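You operate a simulated robot arm through the tools that you are given. There is no shell and no other tool.

You are at the controls of a simulated robot arm. One attempt, no reset.

JOB
Press the white end cap onto the grey short profile in the pocket.
Fine: set the cap on first, push the sliding tray in and lock it for the grey lever's stroke; leave it unlocked and pulled out, the profile in its pocket. Where these are worked on the way, their far stop is far enough and under half their travel is too little: sliding tray.

It is judged by the outcome, as a careful person would: the job done as asked, and still so three seconds after it is handed in. It fails if anything else is knocked over, pushed out of place, dropped, spilled or broken. Lids that push on must go on centred and level and be pressed home; caps that screw on are set level and turned clockwise until they are tight.

ROBOT AND FRAMES
A 6-joint arm with a fingered hand, fixed in place. Base frame: the origin is at the foot of the arm, x ahead of it, y to its left, z up; the work surface is at about z = 84. Readings come in cm, degrees, newtons and seconds.
With the tool pointing down near the work surface it reaches from about 30 to 70 cm from the base axis. Its first joint turns from -166.0 to 166.0 degrees. Payload 4 kg.
The tool frame sits at the grasp point between the pads (the TCP): z along the fingers, y along the line on which they close. The tips reach 2.2 cm beyond it. Largest opening 11.2 cm; the body of the gripper starts 6 cm behind the TCP. The gripper is a hand of 4 fingers: y runs from the thumb to the fingers, the wrist lies at [0, 0, -21.8] in the tool frame, and closing takes about 1.5 s.
Orientation is that of the tool frame in the base frame, as a unit quaternion [w, x, y, z]. With the fingers straight down and closing along the base's y, the tool's x points along the base's -x, its y along +y and its z along -z.

CONTROLS
- The arm moves only by the tool send_rows. Its arguments are lists of equal length, an entry for each row: "dr": the turn, a rotation vector about the tool's x, y, z in degrees, a list of three; "delta_pos": the shift along the tool's x, y, z in cm, a list of three; "jaw": the gripper command, from -1 (fully open) to 1 (shut), values between in proportion. In form: {"dr": [[ax, ay, az], ...], "delta_pos": [[tx, ty, tz], ...], "jaw": [jaw, ...]}. A call has 1 to 20 rows; each row is the pose to reach, as a shift and turn from the pose commanded when the call began, along the tool's axes at that moment. Each row takes 0.2 s and may step no farther than 5 cm and 8.6 degrees from the row before; otherwise, or with a gripper value out of range, the whole call is refused. Where a pose cannot be reached the arm comes as near as it can. A force on the tool above 40 N (or 10 N above the force at the start of the call, whichever is more), or a blocked arm, ends the call early, and 0.2 s more pass. Each finger travels about 4.5 cm/s and halts on what it meets, pressing with about 22 N; the grip force reading is that of the motor and also rises with nothing between the fingers. The clock runs only during rows and for 0.2 s after the last one: add rows that repeat a pose to give the fingers time. The reply holds the time, the measured pose of the TCP, the force on the tool along the base axes, the opening and the grip force, in the units named above and with some noise, with the torque about the TCP (base axes, N m) and any sound that the robot's microphone picked up.
- Cameras (640 x 400 px; columns grow to the right, rows downward): "scene" is fixed at [40.15, 50.03, 159.81]; the picture's right is [-0.98, -0.19, 0.00], its down [-0.15, 0.79, -0.59] and it looks along [0.11, -0.58, -0.81] (base axes); focal length 272 px, centre (320, 200). "wrist" rides on the gripper at [6.9, 0.4, -8.3] in the tool frame; the picture's right is [-0.06, 1.00, 0.00], its down [-0.77, -0.05, -0.64] and it looks along [-0.64, -0.04, 0.77] (tool axes); focal length 243 px, centre (320, 200). There is no depth. A picture from a camera that has moved, and an enlarged one, comes with that camera's place and axes in the base frame and with its lens.
- snapshot(camera): a new picture of that camera. It takes no simulated time.
- hand_shape(shape): the hand has 4 fingers and takes this shape, open, in about a second: jaw (thumb against the fingers, like two jaws); tri (thumb and two fingers); tip (a fingertip pinch); poke (one finger out to press); point (the index stretched); flat (the hand flat); cup (the hand cupped); fist (a fist). The gripper value then closes the fingers along that shape, each until it touches; the sizes above hold for jaw. It gives what a move gives, with no picture.
- enlarge(camera, box): a new picture of the part [left, top, right, bottom] of that camera's present view, enlarged. It takes no simulated time.
- hand_in(): hands the job in; it is judged then, once.

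Nothing tells you positions but the pictures and the camera data. Unless the task says otherwise, let go and move clear before handing in.

The tools are called after "Call:" as a command line: name --argument value ..., lists and objects as JSON in quotes. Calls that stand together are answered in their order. send_rows: Moves the arm, as the interface text tells. Its arguments: {"type":"object","properties":{"dr":{"type":"array","items":{"type":"array","items":{"type":"number"}}},"delta_pos":{"type":"array","items":{"type":"array","items":{"type":"number"}}},"jaw":{"type":"array","items":{"type":"number"}}},"required":["dr","delta_pos","jaw"]} The other tools are called the same way: hand_shape (shape) gives the hand a shape; snapshot (camera) takes a picture; enlarge (camera, box) takes an enlarged picture of a part of a camera's view; hand_in () hands the job in.

At the start:

```text
t: 0.0
tcp_pos: [39.98, -0.84, 125.41]
tcp_rot: [0.0, -0.001, 1.0, 0.0]
force: [0.0, 0.4, 0.1]
torque: [-0.01, 0.01, 0.01]
grip_width: 11.19
finger_force: 0.0
shape: jaw
```

scene: 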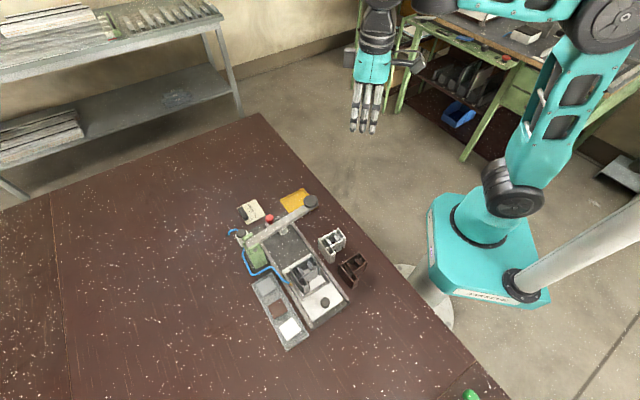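
wrist: 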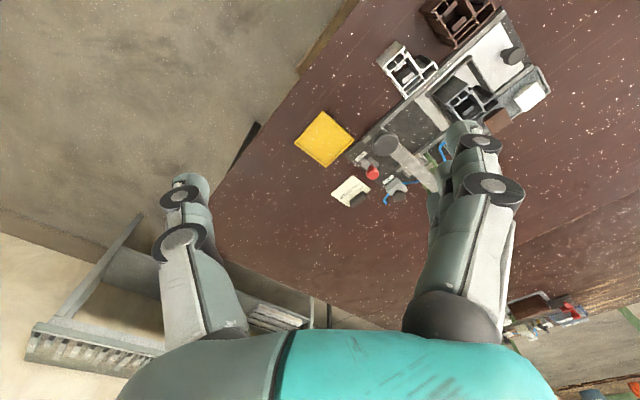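

I see a small press fixture on the table with a tray, a lever and a parts tray with a white cap. I'll take enlarged pictures to locate everything.

Call:
enlarge --camera "scene" --box '[220, 170, 380, 360]'

Call:
enlarge --camera "wrist" --box '[280, 0, 580, 220]'

```text
2.11 times, centred on (300, 265) of scene
camera zoom: at [40.15, 50.03, 159.81], right [-0.98, -0.19, 0.0], down [-0.15, 0.79, -0.59], along [0.11, -0.58, -0.81], focal length 572 px, centre (362, 63)
```

zoom: 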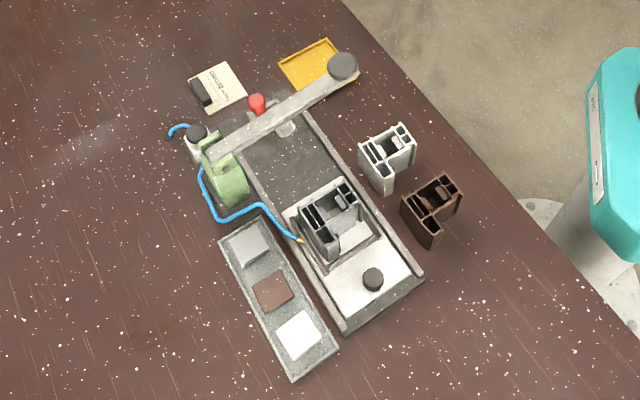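

```text
1.82 times, centred on (430, 110) of wrist
camera zoom: at [33.0, -0.42, 133.72], right [0.06, 1.0, 0.0], down [0.77, -0.05, 0.64], along [0.64, -0.04, -0.77], focal length 441 px, centre (120, 364)
```

zoom: 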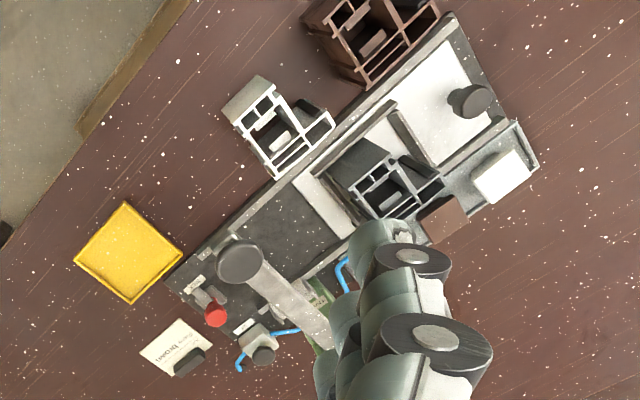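

The fixture's slide axis runs diagonally, at about 45° to the base axes, and the lever crosses it with its knob near (50.6, 8.5, 100). I'll move the hand to a closer viewpoint to pick out the lock, the pocket and the caps.

Call:
send_rows --dr '[[0, 0, 0], [0, 0, 0], [0, 0, 0], [0, 0, 0], [0, 0, 0], [0, 0, 0]]' --delta_pos '[[1.2, 2.6, 1.2], [2.4, 5.2, 2.4], [3.6, 7.8, 3.6], [4.8, 10.4, 4.8], [6, 13, 6], [7, 15.8, 7]]' --jaw '[-1, -1, -1, -1, -1, -1]'

Call:
snapshot --camera "wrist"

Call:
snapshot --camera "scene"

```text
t: 1.4
tcp_pos: [33.23, 14.85, 118.4]
tcp_rot: [0.0, 0.0, 1.0, -0.001]
force: [0.0, -0.7, 0.0]
torque: [-0.03, 0.03, 0.01]
grip_width: 11.18
finger_force: 0.1
shape: jaw
```

```text
taken
camera wrist: at [26.29, 15.37, 126.73], right [0.06, 1.0, 0.0], down [0.77, -0.05, 0.64], along [0.64, -0.04, -0.77], focal length 243 px, centre (320, 200)
```

wrist: 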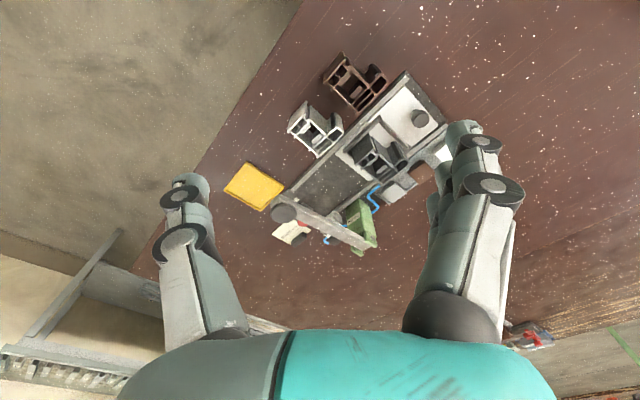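

```text
taken
```

scene: 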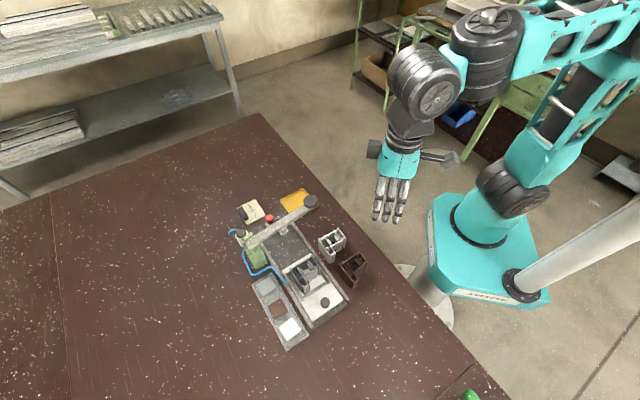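

The hand is clear of the fixture, and I have an unobstructed view of it. I'll zoom in.

Call:
enlarge --camera "wrist" --box '[220, 50, 470, 260]'

Call:
enlarge --camera "scene" --box '[225, 185, 325, 275]'

Call:
enlarge --camera "scene" --box '[245, 250, 350, 350]'

```text
1.90 times, centred on (345, 155) of wrist
camera zoom: at [26.29, 15.37, 126.73], right [0.06, 1.0, 0.0], down [0.77, -0.05, 0.64], along [0.64, -0.04, -0.77], focal length 462 px, centre (272, 286)
```

zoom: 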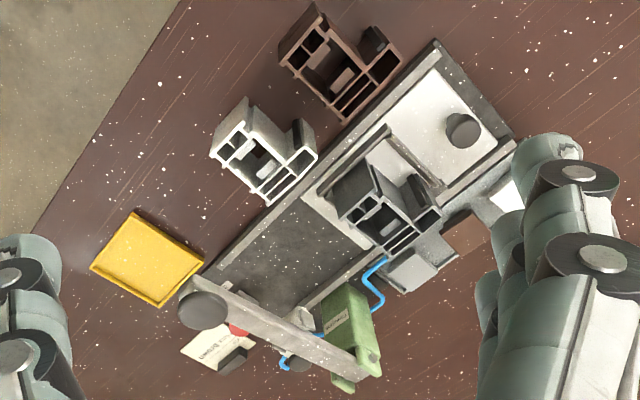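

```text
4.44 times, centred on (275, 230) of scene
camera zoom: at [40.15, 50.03, 159.81], right [-0.98, -0.19, 0.0], down [-0.15, 0.79, -0.59], along [0.11, -0.58, -0.81], focal length 1208 px, centre (520, 67)
```

zoom: 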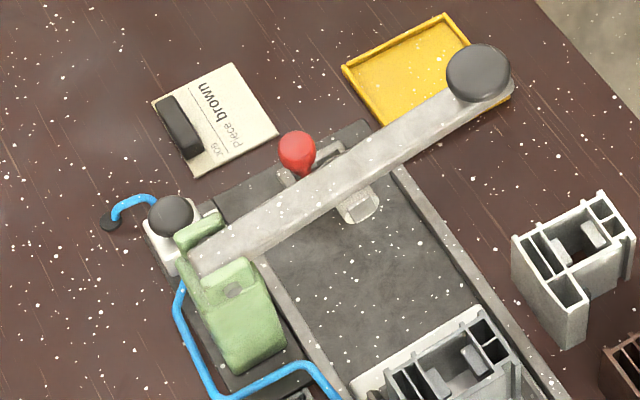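

```text
4.00 times, centred on (298, 300) of scene
camera zoom: at [40.15, 50.03, 159.81], right [-0.98, -0.19, 0.0], down [-0.15, 0.79, -0.59], along [0.11, -0.58, -0.81], focal length 1087 px, centre (410, -200)
```

zoom: 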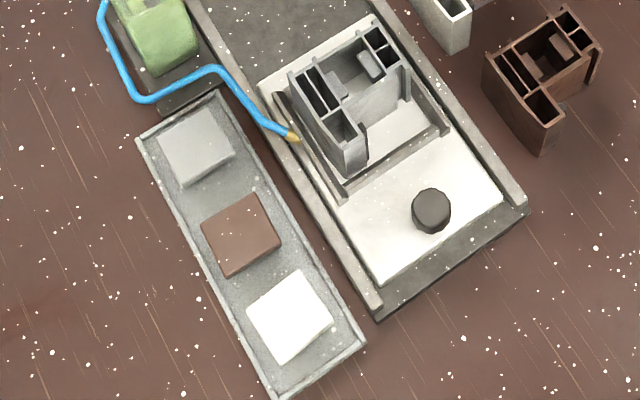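

The red knob sits on the slide's centre line behind the rails, near (63, 9, 89). I'll look at it from the lever's handle side to see how the lock works.

Call:
send_rows --dr '[[0, 0, -7.5], [0, 0, -15], [0, 0, -22.5], [0, 0, -30], [0, 0, -37.5], [0, 0, -45]]' --delta_pos '[[-0.8, -3.5, 0.7], [-1.6, -7, 1.4], [-2.4, -10.5, 2.1], [-3.2, -14, 2.8], [-4, -17.5, 3.5], [-4.8, -20.85, 4.4]]' --jaw '[-1, -1, -1, -1, -1, -1]'

Call:
snapshot --camera "wrist"

```text
t: 2.8
tcp_pos: [37.62, -5.99, 114.08]
tcp_rot: [0.0, -0.384, 0.924, 0.0]
force: [-0.4, -0.4, -0.1]
torque: [0.01, 0.0, 0.02]
grip_width: 11.22
finger_force: 0.1
shape: jaw
```

```text
taken
camera wrist: at [32.31, -10.53, 122.5], right [-0.66, 0.75, 0.0], down [0.57, 0.51, 0.64], along [0.48, 0.42, -0.77], focal length 243 px, centre (320, 200)
```

wrist: 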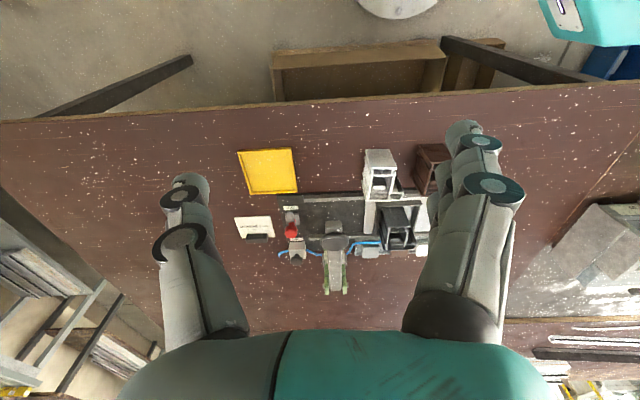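

Call:
enlarge --camera "wrist" --box '[225, 140, 385, 300]'

Call:
enlarge --camera "wrist" --box '[265, 185, 335, 265]'

```text
2.50 times, centred on (305, 220) of wrist
camera zoom: at [32.31, -10.53, 122.5], right [-0.66, 0.75, 0.0], down [0.57, 0.51, 0.64], along [0.48, 0.42, -0.77], focal length 606 px, centre (358, 150)
```

zoom: 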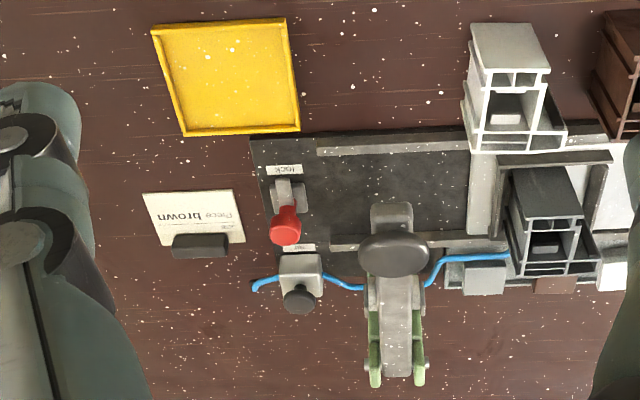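

```text
5.00 times, centred on (300, 225) of wrist
camera zoom: at [32.31, -10.53, 122.5], right [-0.66, 0.75, 0.0], down [0.57, 0.51, 0.64], along [0.48, 0.42, -0.77], focal length 1213 px, centre (420, 75)
```

zoom: 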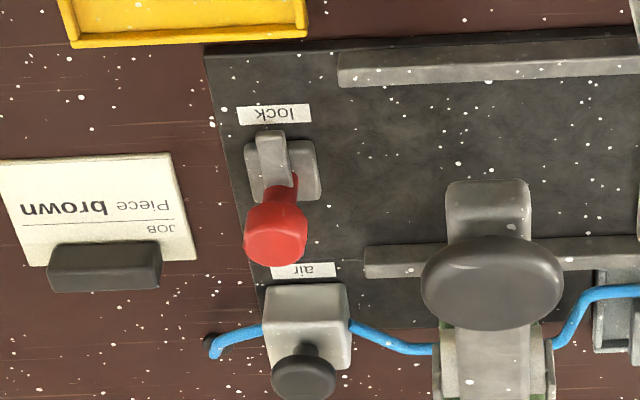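

The labels read "lock" beside the red handle and "air" beside the black valve. I'll move closer to see the mechanism of the lock.

Call:
send_rows --dr '[[0, 0, -6.5], [0, 0, -13], [0, 0, -19.5], [0, 0, -26], [0, 0, -32.5], [0, 0, -39]]' --delta_pos '[[-2.64, -2.64, 1.67], [-5.28, -5.28, 3.33], [-7.92, -7.92, 5], [-10.56, -10.56, 6.67], [-13.2, -13.2, 8.33], [-15.84, -15.84, 10]]' --jaw '[-1, -1, -1, -1, -1, -1]'

Call:
snapshot --camera "wrist"

Call:
snapshot --camera "scene"

```text
t: 4.2
tcp_pos: [61.45, -4.33, 104.57]
tcp_rot: [0.011, -0.663, 0.748, 0.015]
force: [0.1, -0.6, 1.2]
torque: [-0.01, -0.02, 0.01]
grip_width: 11.21
finger_force: 0.0
shape: jaw
out of reach, approached as far as the arm can: row 6
```

```text
taken
camera wrist: at [60.07, -11.43, 112.72], right [-0.98, 0.18, 0.01], down [0.14, 0.73, 0.67], along [0.11, 0.66, -0.74], focal length 243 px, centre (320, 200)
```

wrist: 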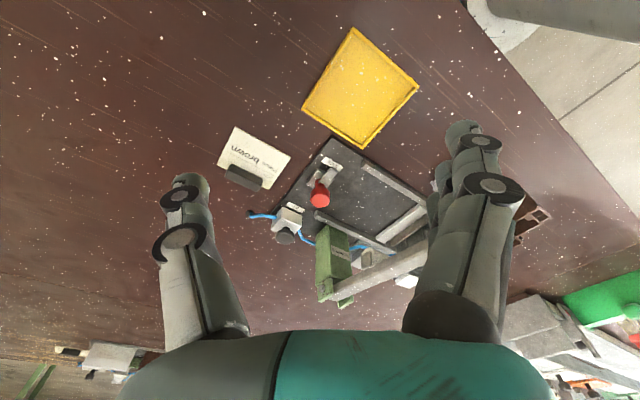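

```text
taken
```

scene: 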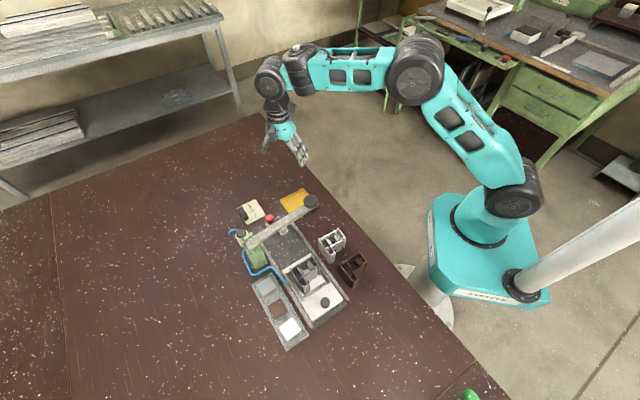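

Call:
enlarge --camera "wrist" --box '[270, 130, 370, 250]'

Call:
enlarge --camera "wrist" --box '[300, 150, 350, 215]'

Call:
enlarge --camera "scene" --box '[235, 195, 295, 245]'

```text
3.33 times, centred on (320, 190) of wrist
camera zoom: at [60.07, -11.43, 112.72], right [-0.98, 0.18, 0.01], down [0.14, 0.73, 0.67], along [0.11, 0.66, -0.74], focal length 809 px, centre (320, 233)
```

zoom: 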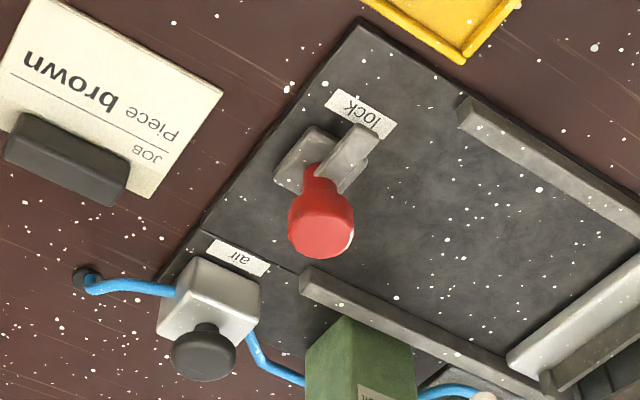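

```text
6.15 times, centred on (325, 182) of wrist
camera zoom: at [60.07, -11.43, 112.72], right [-0.98, 0.18, 0.01], down [0.14, 0.73, 0.67], along [0.11, 0.66, -0.74], focal length 1493 px, centre (289, 308)
```

zoom: 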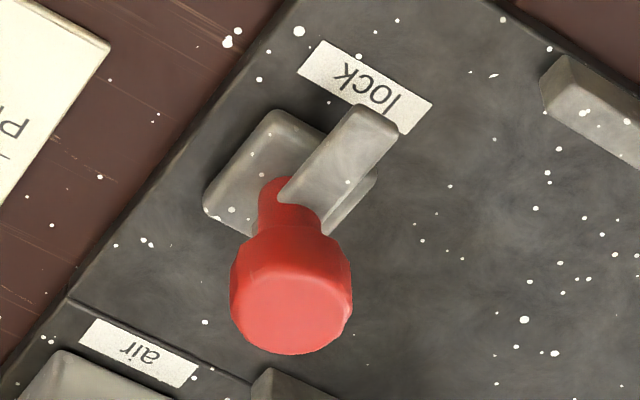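

```text
8.00 times, centred on (265, 220) of scene
camera zoom: at [40.15, 50.03, 159.81], right [-0.98, -0.19, 0.0], down [-0.15, 0.79, -0.59], along [0.11, -0.58, -0.81], focal length 2174 px, centre (760, 40)
```

zoom: 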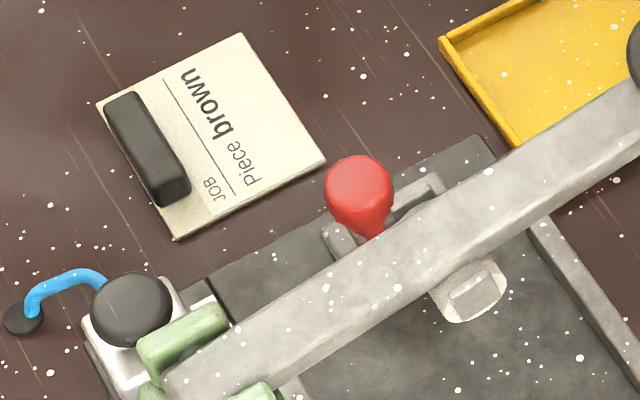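

The lock is a rotary latch: the red knob turns on a vertical pivot at about (63.5, 9.2), with a bar that currently points across the slide. Next I'll retreat upward and go look closely at the cap and the profile.

Call:
send_rows --dr '[[0, 0, 7.8], [0, 0, 15.6], [0, 0, 23.4], [0, 0, 31.2], [0, 0, 39]]' --delta_pos '[[0.3, 3, -1.8], [0.6, 6, -3.6], [0.9, 9, -5.4], [1.2, 12, -7.2], [1.6, 15, -9]]' --jaw '[-1, -1, -1, -1, -1]'

```text
t: 5.4
tcp_pos: [46.32, -4.69, 113.51]
tcp_rot: [0.0, -0.382, 0.924, 0.0]
force: [0.2, 0.3, -0.5]
torque: [-0.02, 0.0, -0.02]
grip_width: 11.19
finger_force: 0.1
shape: jaw
```

Call:
send_rows --dr '[[0, 0, 0], [0, 0, 0], [0, 0, 0], [0, 0, 0], [0, 0, 0], [0, 0, 0], [0, 0, 0], [0, 0, 0]]' --delta_pos '[[-2.33, 3.27, 1.19], [-4.67, 6.54, 2.38], [-7.0, 9.81, 3.56], [-9.33, 13.08, 4.75], [-11.67, 16.35, 5.94], [-14.0, 19.62, 7.13], [-16.3, 22.9, 8.3], [-18.67, 26.16, 9.5]]' --jaw '[-1, -1, -1, -1, -1, -1, -1, -1]'

Call:
snapshot --camera "wrist"

```text
t: 7.2
tcp_pos: [41.11, 26.81, 104.29]
tcp_rot: [0.0, -0.382, 0.924, 0.0]
force: [-0.3, 0.0, 0.4]
torque: [0.0, -0.03, 0.03]
grip_width: 11.19
finger_force: 0.0
shape: jaw
```

```text
taken
camera wrist: at [35.76, 22.29, 112.64], right [-0.66, 0.75, 0.0], down [0.58, 0.51, 0.64], along [0.48, 0.42, -0.77], focal length 243 px, centre (320, 200)
```

wrist: 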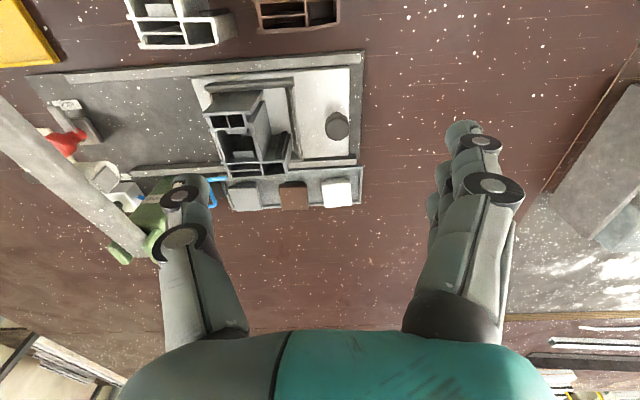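

Call:
enlarge --camera "wrist" --box '[190, 60, 370, 220]'

Call:
enlarge --camera "wrist" --box '[215, 165, 365, 215]'

Call:
enlarge --camera "wrist" --box '[190, 70, 310, 180]'

```text
2.50 times, centred on (280, 140) of wrist
camera zoom: at [35.76, 22.29, 112.64], right [-0.66, 0.75, 0.0], down [0.58, 0.51, 0.64], along [0.48, 0.42, -0.77], focal length 606 px, centre (420, 350)
```

zoom: 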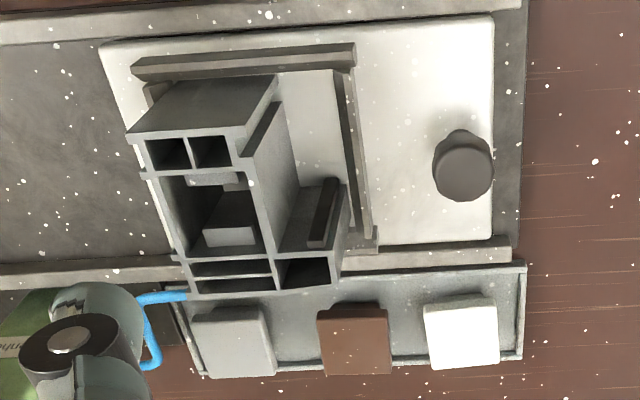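

```text
4.27 times, centred on (290, 190) of wrist
camera zoom: at [35.76, 22.29, 112.64], right [-0.66, 0.75, 0.0], down [0.58, 0.51, 0.64], along [0.48, 0.42, -0.77], focal length 1035 px, centre (448, 243)
```

zoom: 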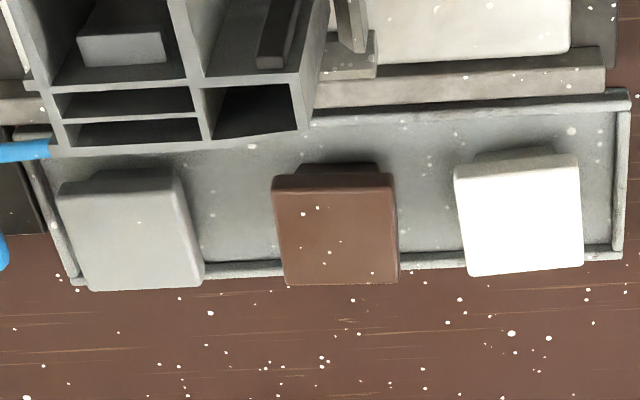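

```text
3.64 times, centred on (250, 125) of wrist
camera zoom: at [35.76, 22.29, 112.64], right [-0.66, 0.75, 0.0], down [0.58, 0.51, 0.64], along [0.48, 0.42, -0.77], focal length 882 px, centre (574, 473)
```

zoom: 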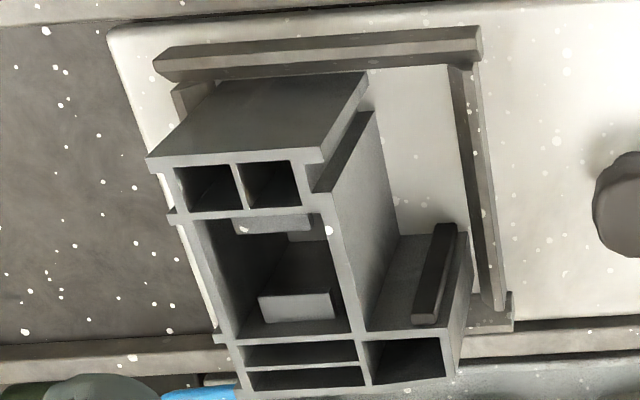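

The cap is a roughly 4.2 cm square plate with a smaller plug beneath it, its top near (49.9, 37.9, 86.5). I'll zoom in on the profile and caps from the scene camera to triangulate.

Call:
enlarge --camera "scene" --box '[280, 245, 330, 295]'

Call:
enlarge --camera "scene" --box '[250, 270, 320, 350]'

Call:
enlarge --camera "wrist" --box '[310, 165, 365, 215]'

```text
8.00 times, centred on (305, 270) of scene
camera zoom: at [40.15, 50.03, 159.81], right [-0.98, -0.19, 0.0], down [-0.15, 0.79, -0.59], along [0.11, -0.58, -0.81], focal length 2174 px, centre (440, -360)
```

zoom: 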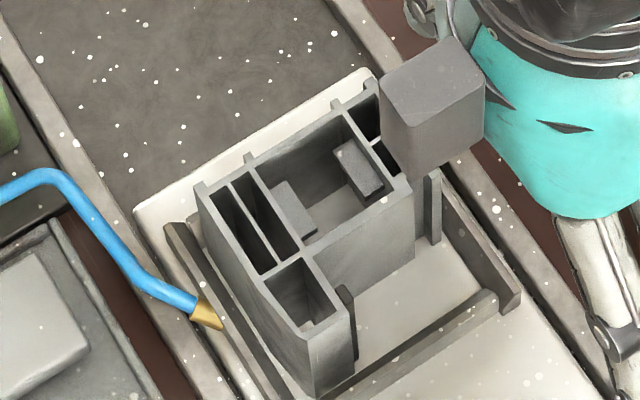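

```text
5.00 times, centred on (285, 310) of scene
camera zoom: at [40.15, 50.03, 159.81], right [-0.98, -0.19, 0.0], down [-0.15, 0.79, -0.59], along [0.11, -0.58, -0.81], focal length 1359 px, centre (495, -350)
```

zoom: 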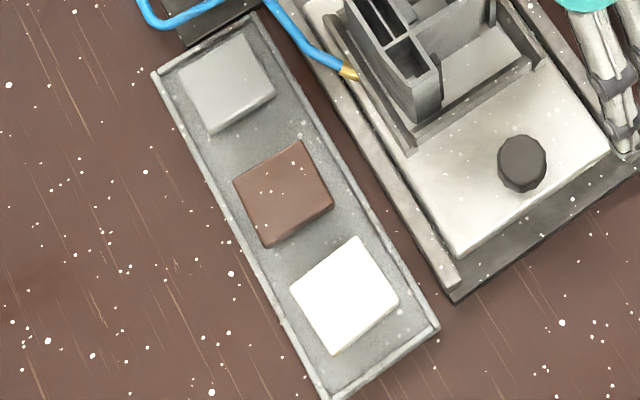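

```text
8.00 times, centred on (338, 190) of wrist
camera zoom: at [35.76, 22.29, 112.64], right [-0.66, 0.75, 0.0], down [0.58, 0.51, 0.64], along [0.48, 0.42, -0.77], focal length 1941 px, centre (180, 280)
```

zoom: 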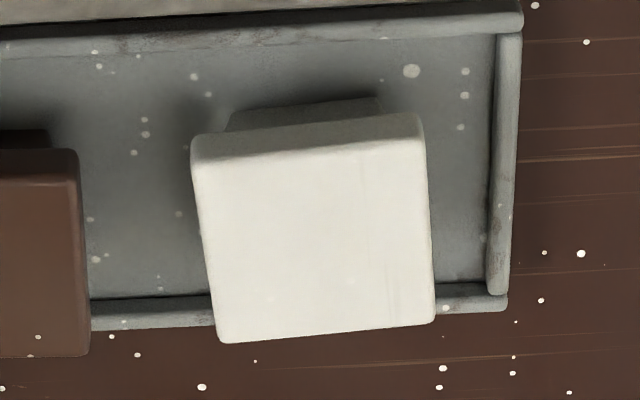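

The profile's main chamber, about 3.2 x 3.4 cm, is centred near (48.8, 23.6) with its top at about z = 92; the cap's plug goes in there. I want to see the finger geometry before grasping.

Call:
snapshot --camera "scene"

Call:
enlarge --camera "scene" --box '[290, 180, 430, 320]'

Call:
enlarge --camera "wrist" --box '[130, 100, 560, 360]'

```text
taken
```

scene: 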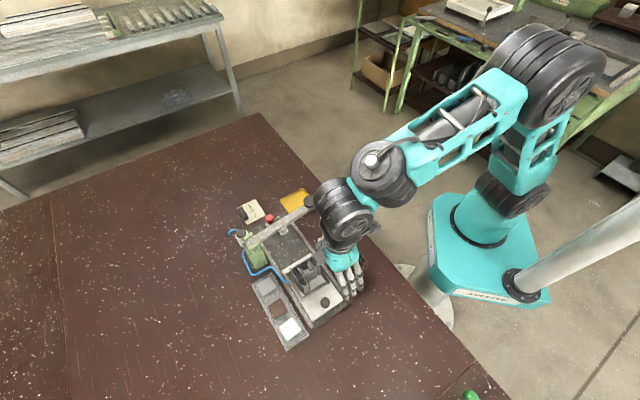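

```text
2.86 times, centred on (360, 250) of scene
camera zoom: at [40.15, 50.03, 159.81], right [-0.98, -0.19, 0.0], down [-0.15, 0.79, -0.59], along [0.11, -0.58, -0.81], focal length 776 px, centre (206, 57)
```

zoom: 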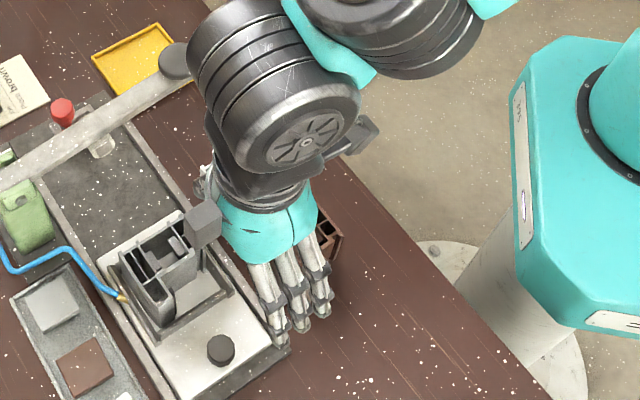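

```text
1.49 times, centred on (345, 230) of wrist
camera zoom: at [35.76, 22.29, 112.64], right [-0.66, 0.75, 0.0], down [0.58, 0.51, 0.64], along [0.48, 0.42, -0.77], focal length 361 px, centre (283, 155)
```

zoom: 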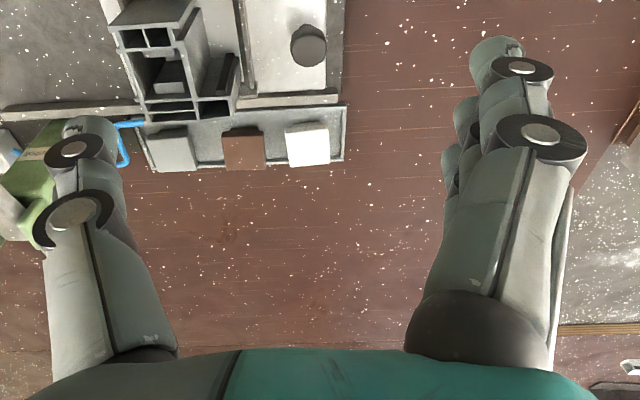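

The three fingers span about 5 cm on the out side, opposite the thumb. I'll hover above the white cap with a partly closed hand and refine the positions from close range.

Call:
send_rows --dr '[[0, 0, 0], [0, 0, 0], [0, 0, 0], [0, 0, 0], [0, 0, 0]]' --delta_pos '[[-3.4, 0.4, 1.0], [-6.8, 0.8, 2.5], [-10.2, 1.2, 4.5], [-13.54, 1.61, 6.3], [-13.54, 1.61, 6.3]]' --jaw '[-0.5, 0, 0.07, 0.07, 0.07]'

Call:
snapshot --camera "wrist"

Call:
enlarge --camera "wrist" --box '[230, 60, 410, 180]'

```text
t: 8.4
tcp_pos: [49.51, 37.66, 98.12]
tcp_rot: [0.001, -0.383, 0.924, 0.001]
force: [-0.9, -0.3, 0.3]
torque: [0.03, 0.0, -0.02]
grip_width: 5.26
finger_force: 0.0
shape: jaw
```

```text
taken
camera wrist: at [44.2, 33.11, 106.44], right [-0.66, 0.75, 0.0], down [0.58, 0.51, 0.64], along [0.48, 0.42, -0.77], focal length 243 px, centre (320, 200)
```

wrist: 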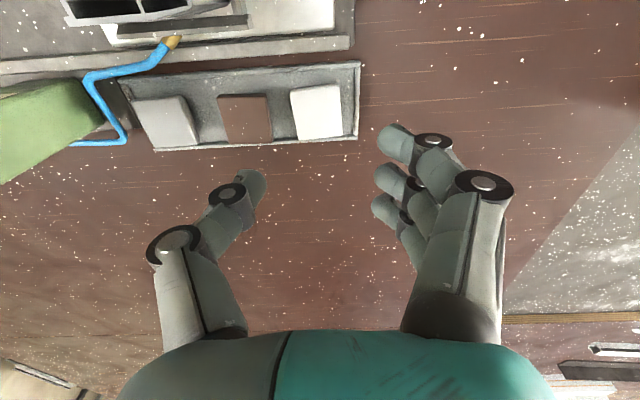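

```text
3.33 times, centred on (320, 120) of wrist
camera zoom: at [44.2, 33.11, 106.44], right [-0.66, 0.75, 0.0], down [0.58, 0.51, 0.64], along [0.48, 0.42, -0.77], focal length 809 px, centre (320, 467)
```

zoom: 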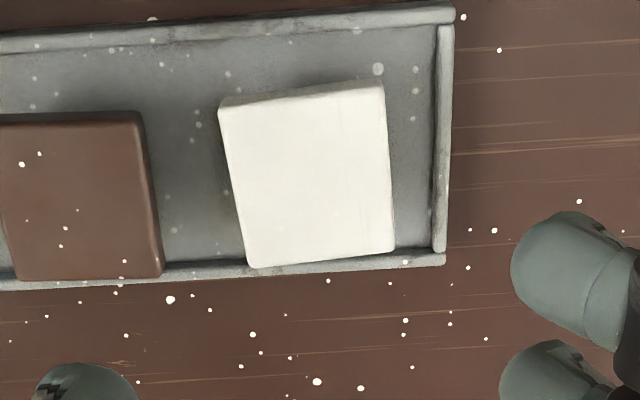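

The cap is about 3.8 x 4.0 cm, top near z = 86.5, turned about 3° from the tray. I'll align to it and come down to just above it for a check.

Call:
send_rows --dr '[[0, 0, -1.6], [0, 0, -3.3], [0, 0, -3.3]]' --delta_pos '[[0.02, -0.14, 3.0], [0.04, -0.28, 6.0], [0.04, -0.28, 6.6]]' --jaw '[0.12, 0.16, 0.16]'

Call:
snapshot --camera "wrist"

Call:
enlarge --camera "wrist" --box '[220, 60, 420, 220]'

Call:
enlarge --camera "scene" --box '[250, 270, 340, 350]'

```text
t: 9.2
tcp_pos: [49.82, 37.63, 91.56]
tcp_rot: [0.0, -0.409, 0.912, 0.0]
force: [-0.2, 0.8, 0.1]
torque: [0.0, 0.01, -0.01]
grip_width: 4.77
finger_force: 0.0
shape: jaw
```

```text
taken
camera wrist: at [44.79, 32.81, 99.98], right [-0.7, 0.71, 0.0], down [0.55, 0.54, 0.64], along [0.46, 0.45, -0.77], focal length 243 px, centre (320, 200)
```

wrist: 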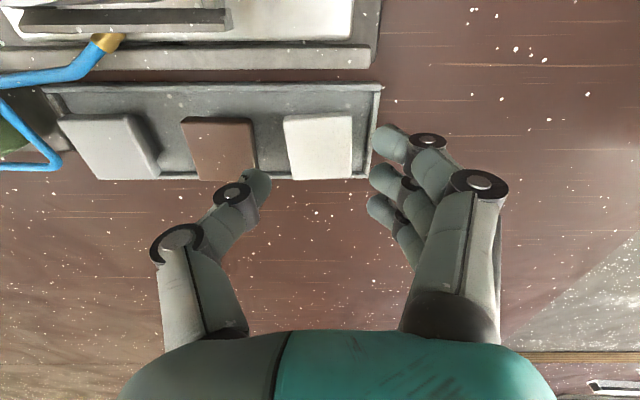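

```text
2.50 times, centred on (320, 140) of wrist
camera zoom: at [44.79, 32.81, 99.98], right [-0.7, 0.71, 0.0], down [0.55, 0.54, 0.64], along [0.46, 0.45, -0.77], focal length 606 px, centre (320, 350)
```

zoom: 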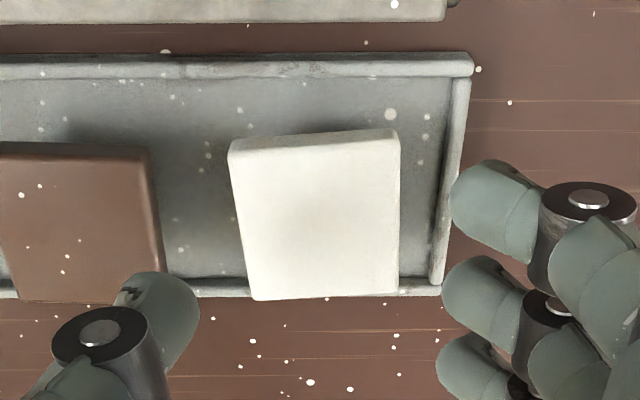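

```text
5.00 times, centred on (295, 310) of scene
camera zoom: at [40.15, 50.03, 159.81], right [-0.98, -0.19, 0.0], down [-0.15, 0.79, -0.59], along [0.11, -0.58, -0.81], focal length 1359 px, centre (445, -350)
```

zoom: 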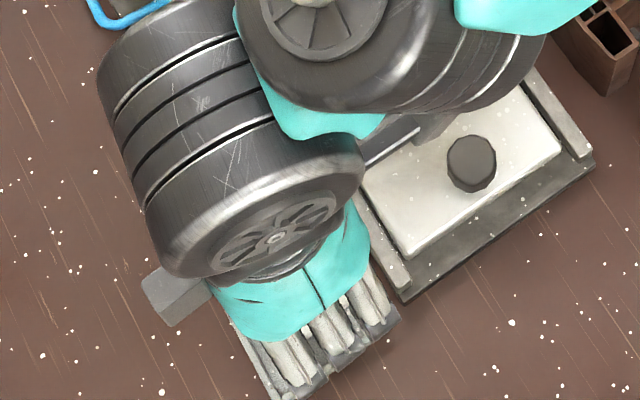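

The cap sits centred between the fingers and aligned. I'll narrow slightly, descend to grip height and close.

Call:
send_rows --dr '[[0, 0, 0], [0, 0, 0], [0, 0, 0], [0, 0, 0]]' --delta_pos '[[0.3, -0.1, 0.8], [0.3, -0.1, 2.0], [0.3, -0.1, 3.2], [0.3, -0.1, 3.6]]' --jaw '[0.19, 0.19, 0.19, 0.19]'

Call:
snapshot --camera "wrist"

Call:
enlarge --camera "wrist" --box '[220, 80, 420, 240]'

```text
t: 10.2
tcp_pos: [49.45, 37.33, 87.86]
tcp_rot: [0.0, -0.41, 0.912, -0.001]
force: [-0.1, 0.5, -0.5]
torque: [0.04, -0.02, -0.01]
grip_width: 4.61
finger_force: 0.1
shape: jaw
```

```text
taken
camera wrist: at [44.56, 32.58, 96.23], right [-0.7, 0.71, 0.0], down [0.55, 0.54, 0.64], along [0.46, 0.45, -0.77], focal length 243 px, centre (320, 200)
```

wrist: 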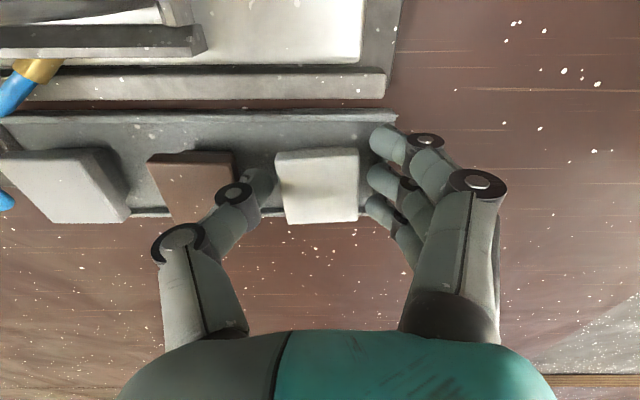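

```text
2.50 times, centred on (320, 160) of wrist
camera zoom: at [44.56, 32.58, 96.23], right [-0.7, 0.71, 0.0], down [0.55, 0.54, 0.64], along [0.46, 0.45, -0.77], focal length 606 px, centre (320, 300)
```

zoom: 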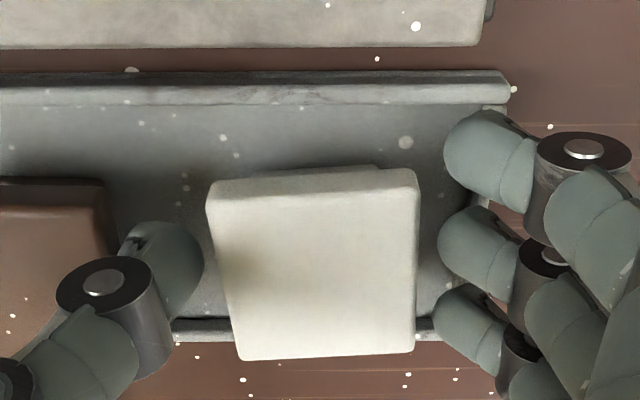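

The fingers straddle the cap without contact. I'll go 0.4 cm lower and close.

Call:
send_rows --dr '[[0, 0, 0], [0, 0, 0], [0, 0, 0], [0, 0, 0], [0, 0, 0], [0, 0, 0], [0, 0, 0]]' --delta_pos '[[0, 0, 0.4], [0, 0, 0.4], [0, 0, 0.4], [0, 0, 0.4], [0, 0, 0.4], [0, 0, 0.4], [0, 0, 0.4]]' --jaw '[0.19, 0.3, 0.4, 0.5, 0.6, 0.6, 0.6]'

Call:
snapshot --camera "wrist"

Call:
enlarge --camera "wrist" --box '[220, 80, 420, 240]'

```text
t: 11.8
tcp_pos: [49.65, 37.4, 87.32]
tcp_rot: [0.0, -0.409, 0.913, 0.0]
force: [-0.7, -0.1, 0.2]
torque: [-0.02, 0.02, 0.02]
grip_width: 2.81
finger_force: 22.1
shape: jaw
```

```text
taken
camera wrist: at [44.54, 32.61, 95.74], right [-0.7, 0.71, 0.0], down [0.55, 0.54, 0.64], along [0.46, 0.45, -0.77], focal length 243 px, centre (320, 200)
```

wrist: 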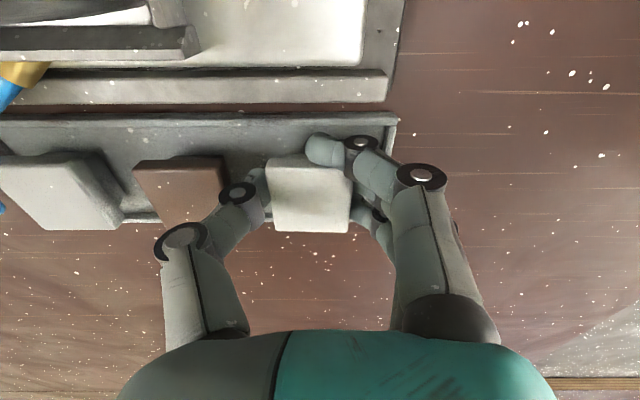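

```text
2.50 times, centred on (320, 160) of wrist
camera zoom: at [44.54, 32.61, 95.74], right [-0.7, 0.71, 0.0], down [0.55, 0.54, 0.64], along [0.46, 0.45, -0.77], focal length 606 px, centre (320, 300)
```

zoom: 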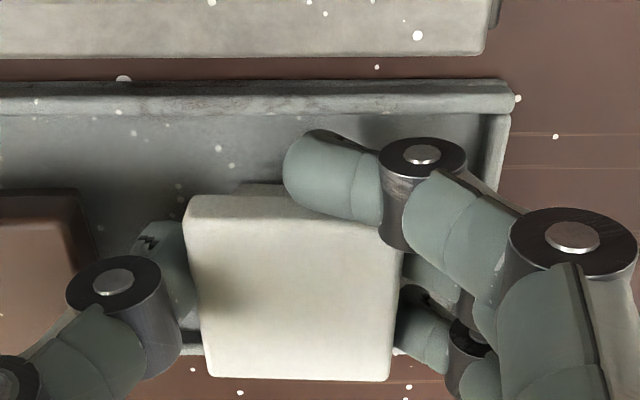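

Thumb and two fingers hold the cap; the third finger closed just past its corner. I'll lift a little and check that the cap stays level in the grip.

Call:
send_rows --dr '[[0, 0, 0], [0, 0, 0], [0, 0, 0], [0, 0, 0], [0, 0, 0]]' --delta_pos '[[0, 0, -0.3], [0, 0, -1], [0, 0, -2], [0, 0, -3.5], [0, 0, -5]]' --jaw '[0.6, 0.6, 0.6, 0.6, 0.6]'

Call:
snapshot --camera "wrist"

Call:
enlarge --camera "wrist" --box '[220, 80, 420, 240]'

Call:
enlarge --camera "scene" --box '[240, 250, 340, 350]'

```text
t: 13.0
tcp_pos: [49.43, 37.61, 92.35]
tcp_rot: [0.0, -0.409, 0.912, 0.001]
force: [0.6, -0.6, 0.2]
torque: [0.01, 0.0, -0.01]
grip_width: 2.83
finger_force: 21.9
shape: jaw
```

```text
taken
camera wrist: at [44.48, 32.84, 100.81], right [-0.7, 0.71, 0.0], down [0.55, 0.54, 0.64], along [0.46, 0.45, -0.77], focal length 243 px, centre (320, 200)
```

wrist: 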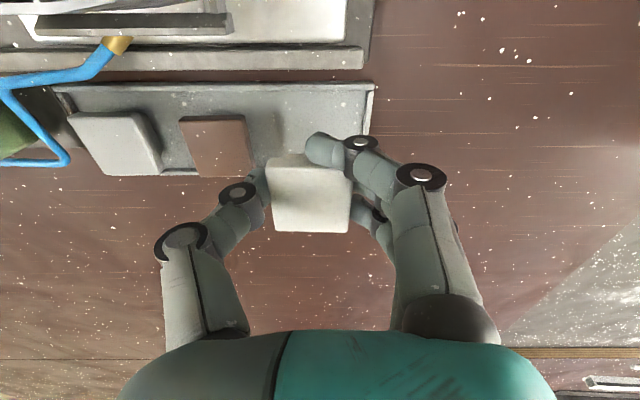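

```text
2.50 times, centred on (320, 160) of wrist
camera zoom: at [44.48, 32.84, 100.81], right [-0.7, 0.71, 0.0], down [0.55, 0.54, 0.64], along [0.46, 0.45, -0.77], focal length 606 px, centre (320, 300)
```

zoom: 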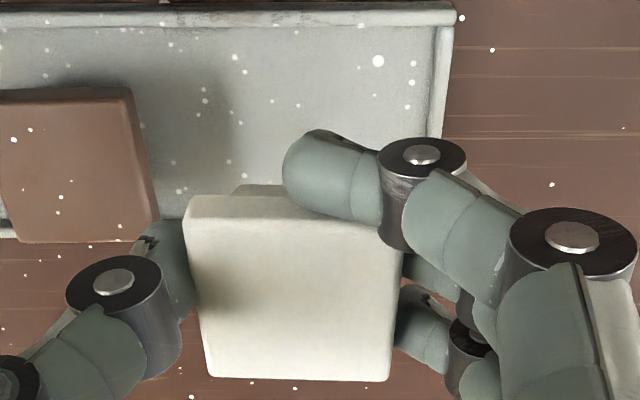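

```text
4.00 times, centred on (290, 300) of scene
camera zoom: at [40.15, 50.03, 159.81], right [-0.98, -0.19, 0.0], down [-0.15, 0.79, -0.59], along [0.11, -0.58, -0.81], focal length 1087 px, centre (440, -200)
```

zoom: 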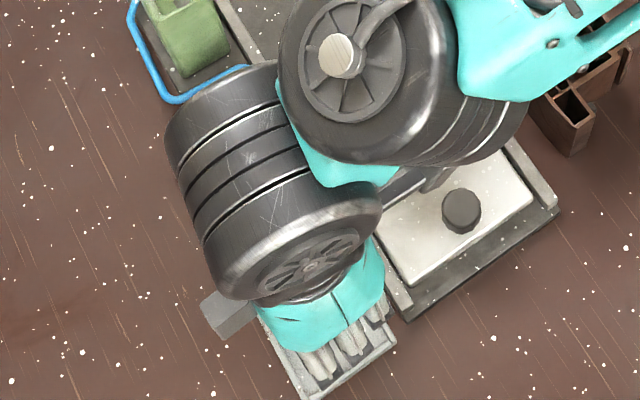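

The cap is lifted and held; it sits a bit off-centre and about 6° rotated in the hand, which I'll compensate for. I'll carry it up and over to hover above the profile.

Call:
send_rows --dr '[[0, 0, 0], [0, 0, 0], [0, 0, -0.5], [0, 0, -1], [0, 0, -1.5], [0, 0, -2.2], [0, 0, -2.2]]' --delta_pos '[[0, 0, -4], [0, 0, -8], [2.9, -2.1, -8], [5.8, -4.2, -8], [8.7, -6.3, -8], [11.52, -8.47, -8], [11.52, -8.47, -8]]' --jaw '[0.6, 0.6, 0.6, 0.6, 0.6, 0.6, 0.6]'

Call:
snapshot --camera "wrist"

Call:
enlarge --camera "wrist" --box '[220, 60, 420, 240]'

Call:
enlarge --camera "wrist" --box '[250, 70, 370, 170]'

```text
t: 14.6
tcp_pos: [48.28, 23.16, 100.53]
tcp_rot: [0.0, -0.426, 0.905, 0.001]
force: [0.2, 0.0, -1.0]
torque: [0.0, 0.01, 0.03]
grip_width: 2.0
finger_force: 22.0
shape: jaw
```

```text
taken
camera wrist: at [43.39, 18.09, 108.93], right [-0.73, 0.68, 0.0], down [0.52, 0.56, 0.64], along [0.44, 0.47, -0.77], focal length 243 px, centre (320, 200)
```

wrist: 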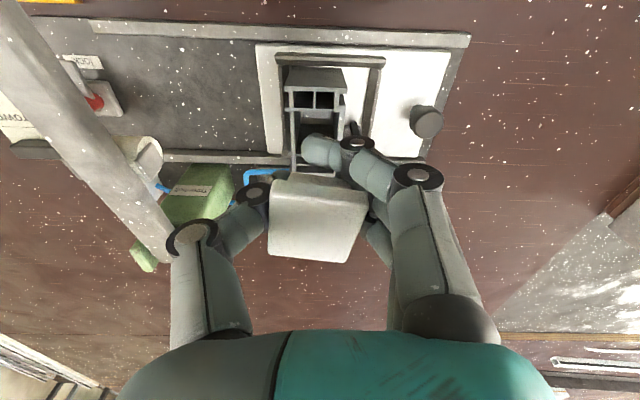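

```text
2.22 times, centred on (320, 150) of wrist
camera zoom: at [43.39, 18.09, 108.93], right [-0.73, 0.68, 0.0], down [0.52, 0.56, 0.64], along [0.44, 0.47, -0.77], focal length 539 px, centre (320, 311)
```

zoom: 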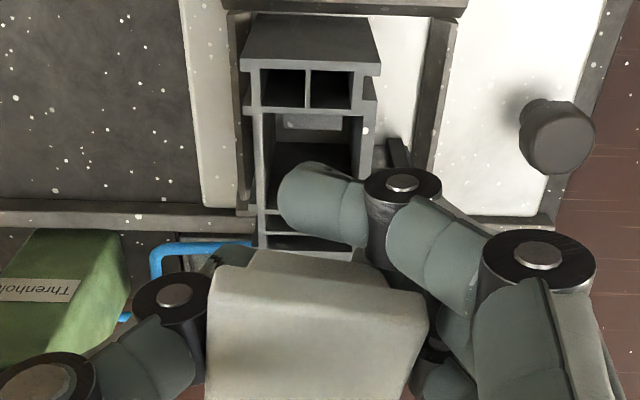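

```text
4.00 times, centred on (310, 120) of wrist
camera zoom: at [43.39, 18.09, 108.93], right [-0.73, 0.68, 0.0], down [0.52, 0.56, 0.64], along [0.44, 0.47, -0.77], focal length 970 px, centre (360, 520)
```

zoom: 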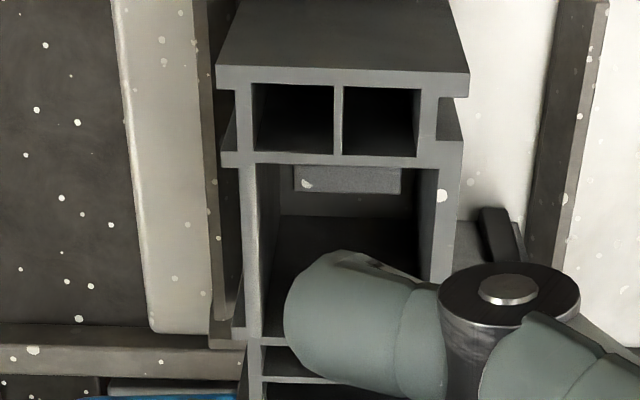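

The cap is still turning slightly in the grip because the outer finger pushes on its corner. I'll look closer at it before deciding.

Call:
enlarge --camera "wrist" --box '[250, 150, 390, 270]'

Call:
enlarge --camera "scene" --box '[260, 220, 360, 310]'

```text
3.33 times, centred on (320, 210) of wrist
camera zoom: at [43.39, 18.09, 108.93], right [-0.73, 0.68, 0.0], down [0.52, 0.56, 0.64], along [0.44, 0.47, -0.77], focal length 809 px, centre (320, 167)
```

zoom: 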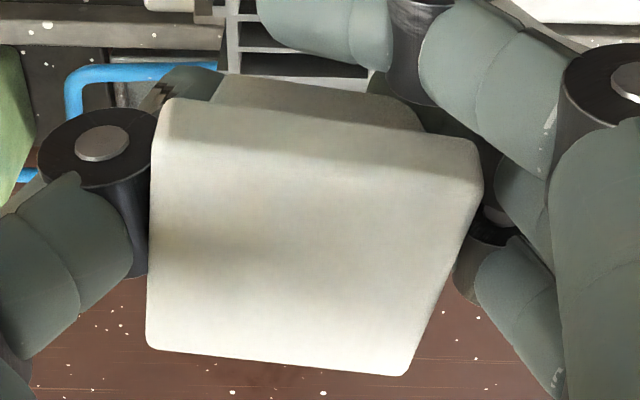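

```text
4.44 times, centred on (310, 265) of scene
camera zoom: at [40.15, 50.03, 159.81], right [-0.98, -0.19, 0.0], down [-0.15, 0.79, -0.59], along [0.11, -0.58, -0.81], focal length 1208 px, centre (364, -89)
```

zoom: 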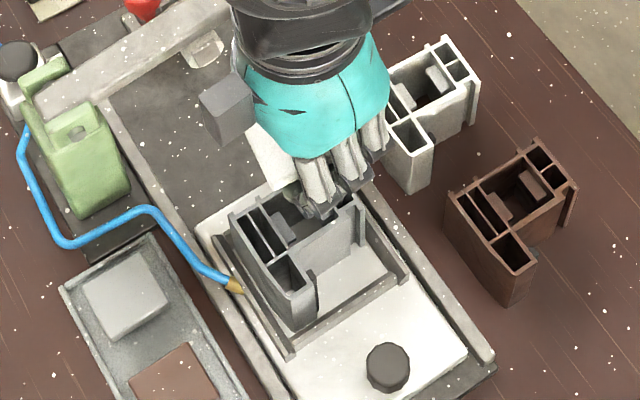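

The cap slid up and rotated in the asymmetric grip, so it can't be placed like this. I'll set it down gently on the free table area beyond the fixture and re-grip it symmetrically.

Call:
send_rows --dr '[[0, 0, 0], [0, 0, 0], [0, 0, 0], [0, 0, 0], [0, 0, 0], [0, 0, 0], [0, 0, 0], [0, 0, 0], [0, 0, 0], [0, 0, 0]]' --delta_pos '[[-1.43, 3.5, 0], [-2.87, 7, 0], [-4.3, 10.5, 0], [-5.74, 14, 0], [-7.17, 17.47, 1], [-7.17, 17.47, 4], [-7.17, 17.47, 8], [-7.17, 17.47, 11], [-7.17, 17.47, 13], [-7.17, 17.47, 13.6]]' --jaw '[0.6, 0.6, 0.6, 0.6, 0.6, 0.6, 0.6, 0.6, 0.6, 0.6]'

Call:
snapshot --camera "wrist"

Call:
snapshot --camera "scene"

```text
t: 16.8
tcp_pos: [39.29, 39.69, 86.88]
tcp_rot: [0.0, -0.426, 0.905, 0.0]
force: [-0.4, -0.1, -0.2]
torque: [0.01, 0.01, -0.01]
grip_width: 2.02
finger_force: 22.5
shape: jaw
```

```text
taken
camera wrist: at [34.43, 34.72, 95.26], right [-0.73, 0.68, 0.0], down [0.52, 0.56, 0.64], along [0.44, 0.47, -0.77], focal length 243 px, centre (320, 200)
```

wrist: 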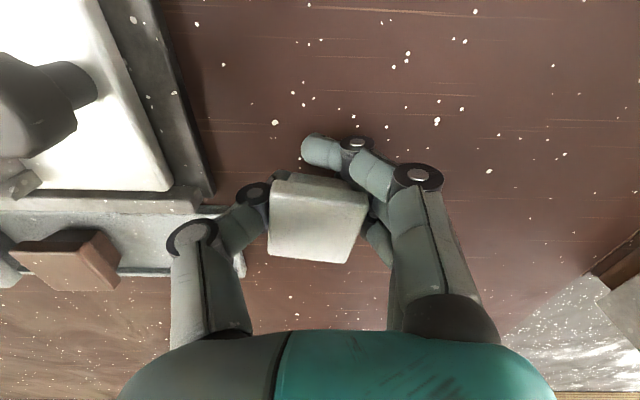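

```text
taken
```

scene: 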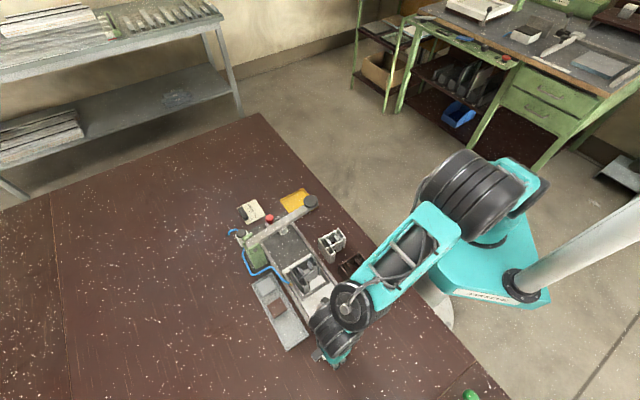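

Now I'm just above the table. I'll lower the last few millimetres and open partially, clear of the fixture's corner.

Call:
send_rows --dr '[[0, 0, 0], [0, 0, 0], [0, 0, 0], [0, 0, 0], [0, 0, 0], [0, 0, 0], [0, 0, 0]]' --delta_pos '[[0, 0, 0.35], [0, 0, 0.35], [0, 0, 0.35], [0, 0, 0.35], [0, 0, 0.35], [0, 0, 0.35], [0, 0, 0.35]]' --jaw '[0.6, 0.45, 0.3, 0.15, 0.0, -0.08, -0.08]'

Call:
snapshot --camera "wrist"

Call:
enlarge --camera "wrist" --box '[220, 100, 420, 280]'

```text
t: 18.4
tcp_pos: [39.24, 39.74, 86.61]
tcp_rot: [0.0, -0.427, 0.904, 0.0]
force: [-0.2, 0.5, -0.6]
torque: [0.0, 0.0, 0.02]
grip_width: 5.97
finger_force: 0.0
shape: jaw
```

```text
taken
camera wrist: at [34.37, 34.74, 94.89], right [-0.73, 0.68, 0.0], down [0.52, 0.56, 0.64], along [0.44, 0.47, -0.77], focal length 243 px, centre (320, 200)
```

wrist: 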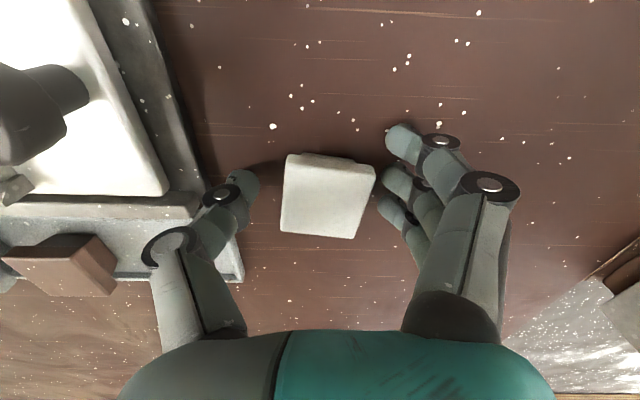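

```text
2.22 times, centred on (320, 190) of wrist
camera zoom: at [34.37, 34.74, 94.89], right [-0.73, 0.68, 0.0], down [0.52, 0.56, 0.64], along [0.44, 0.47, -0.77], focal length 539 px, centre (320, 222)
```

zoom: 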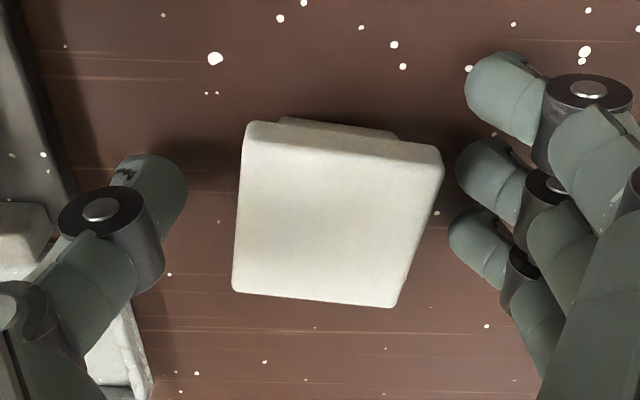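

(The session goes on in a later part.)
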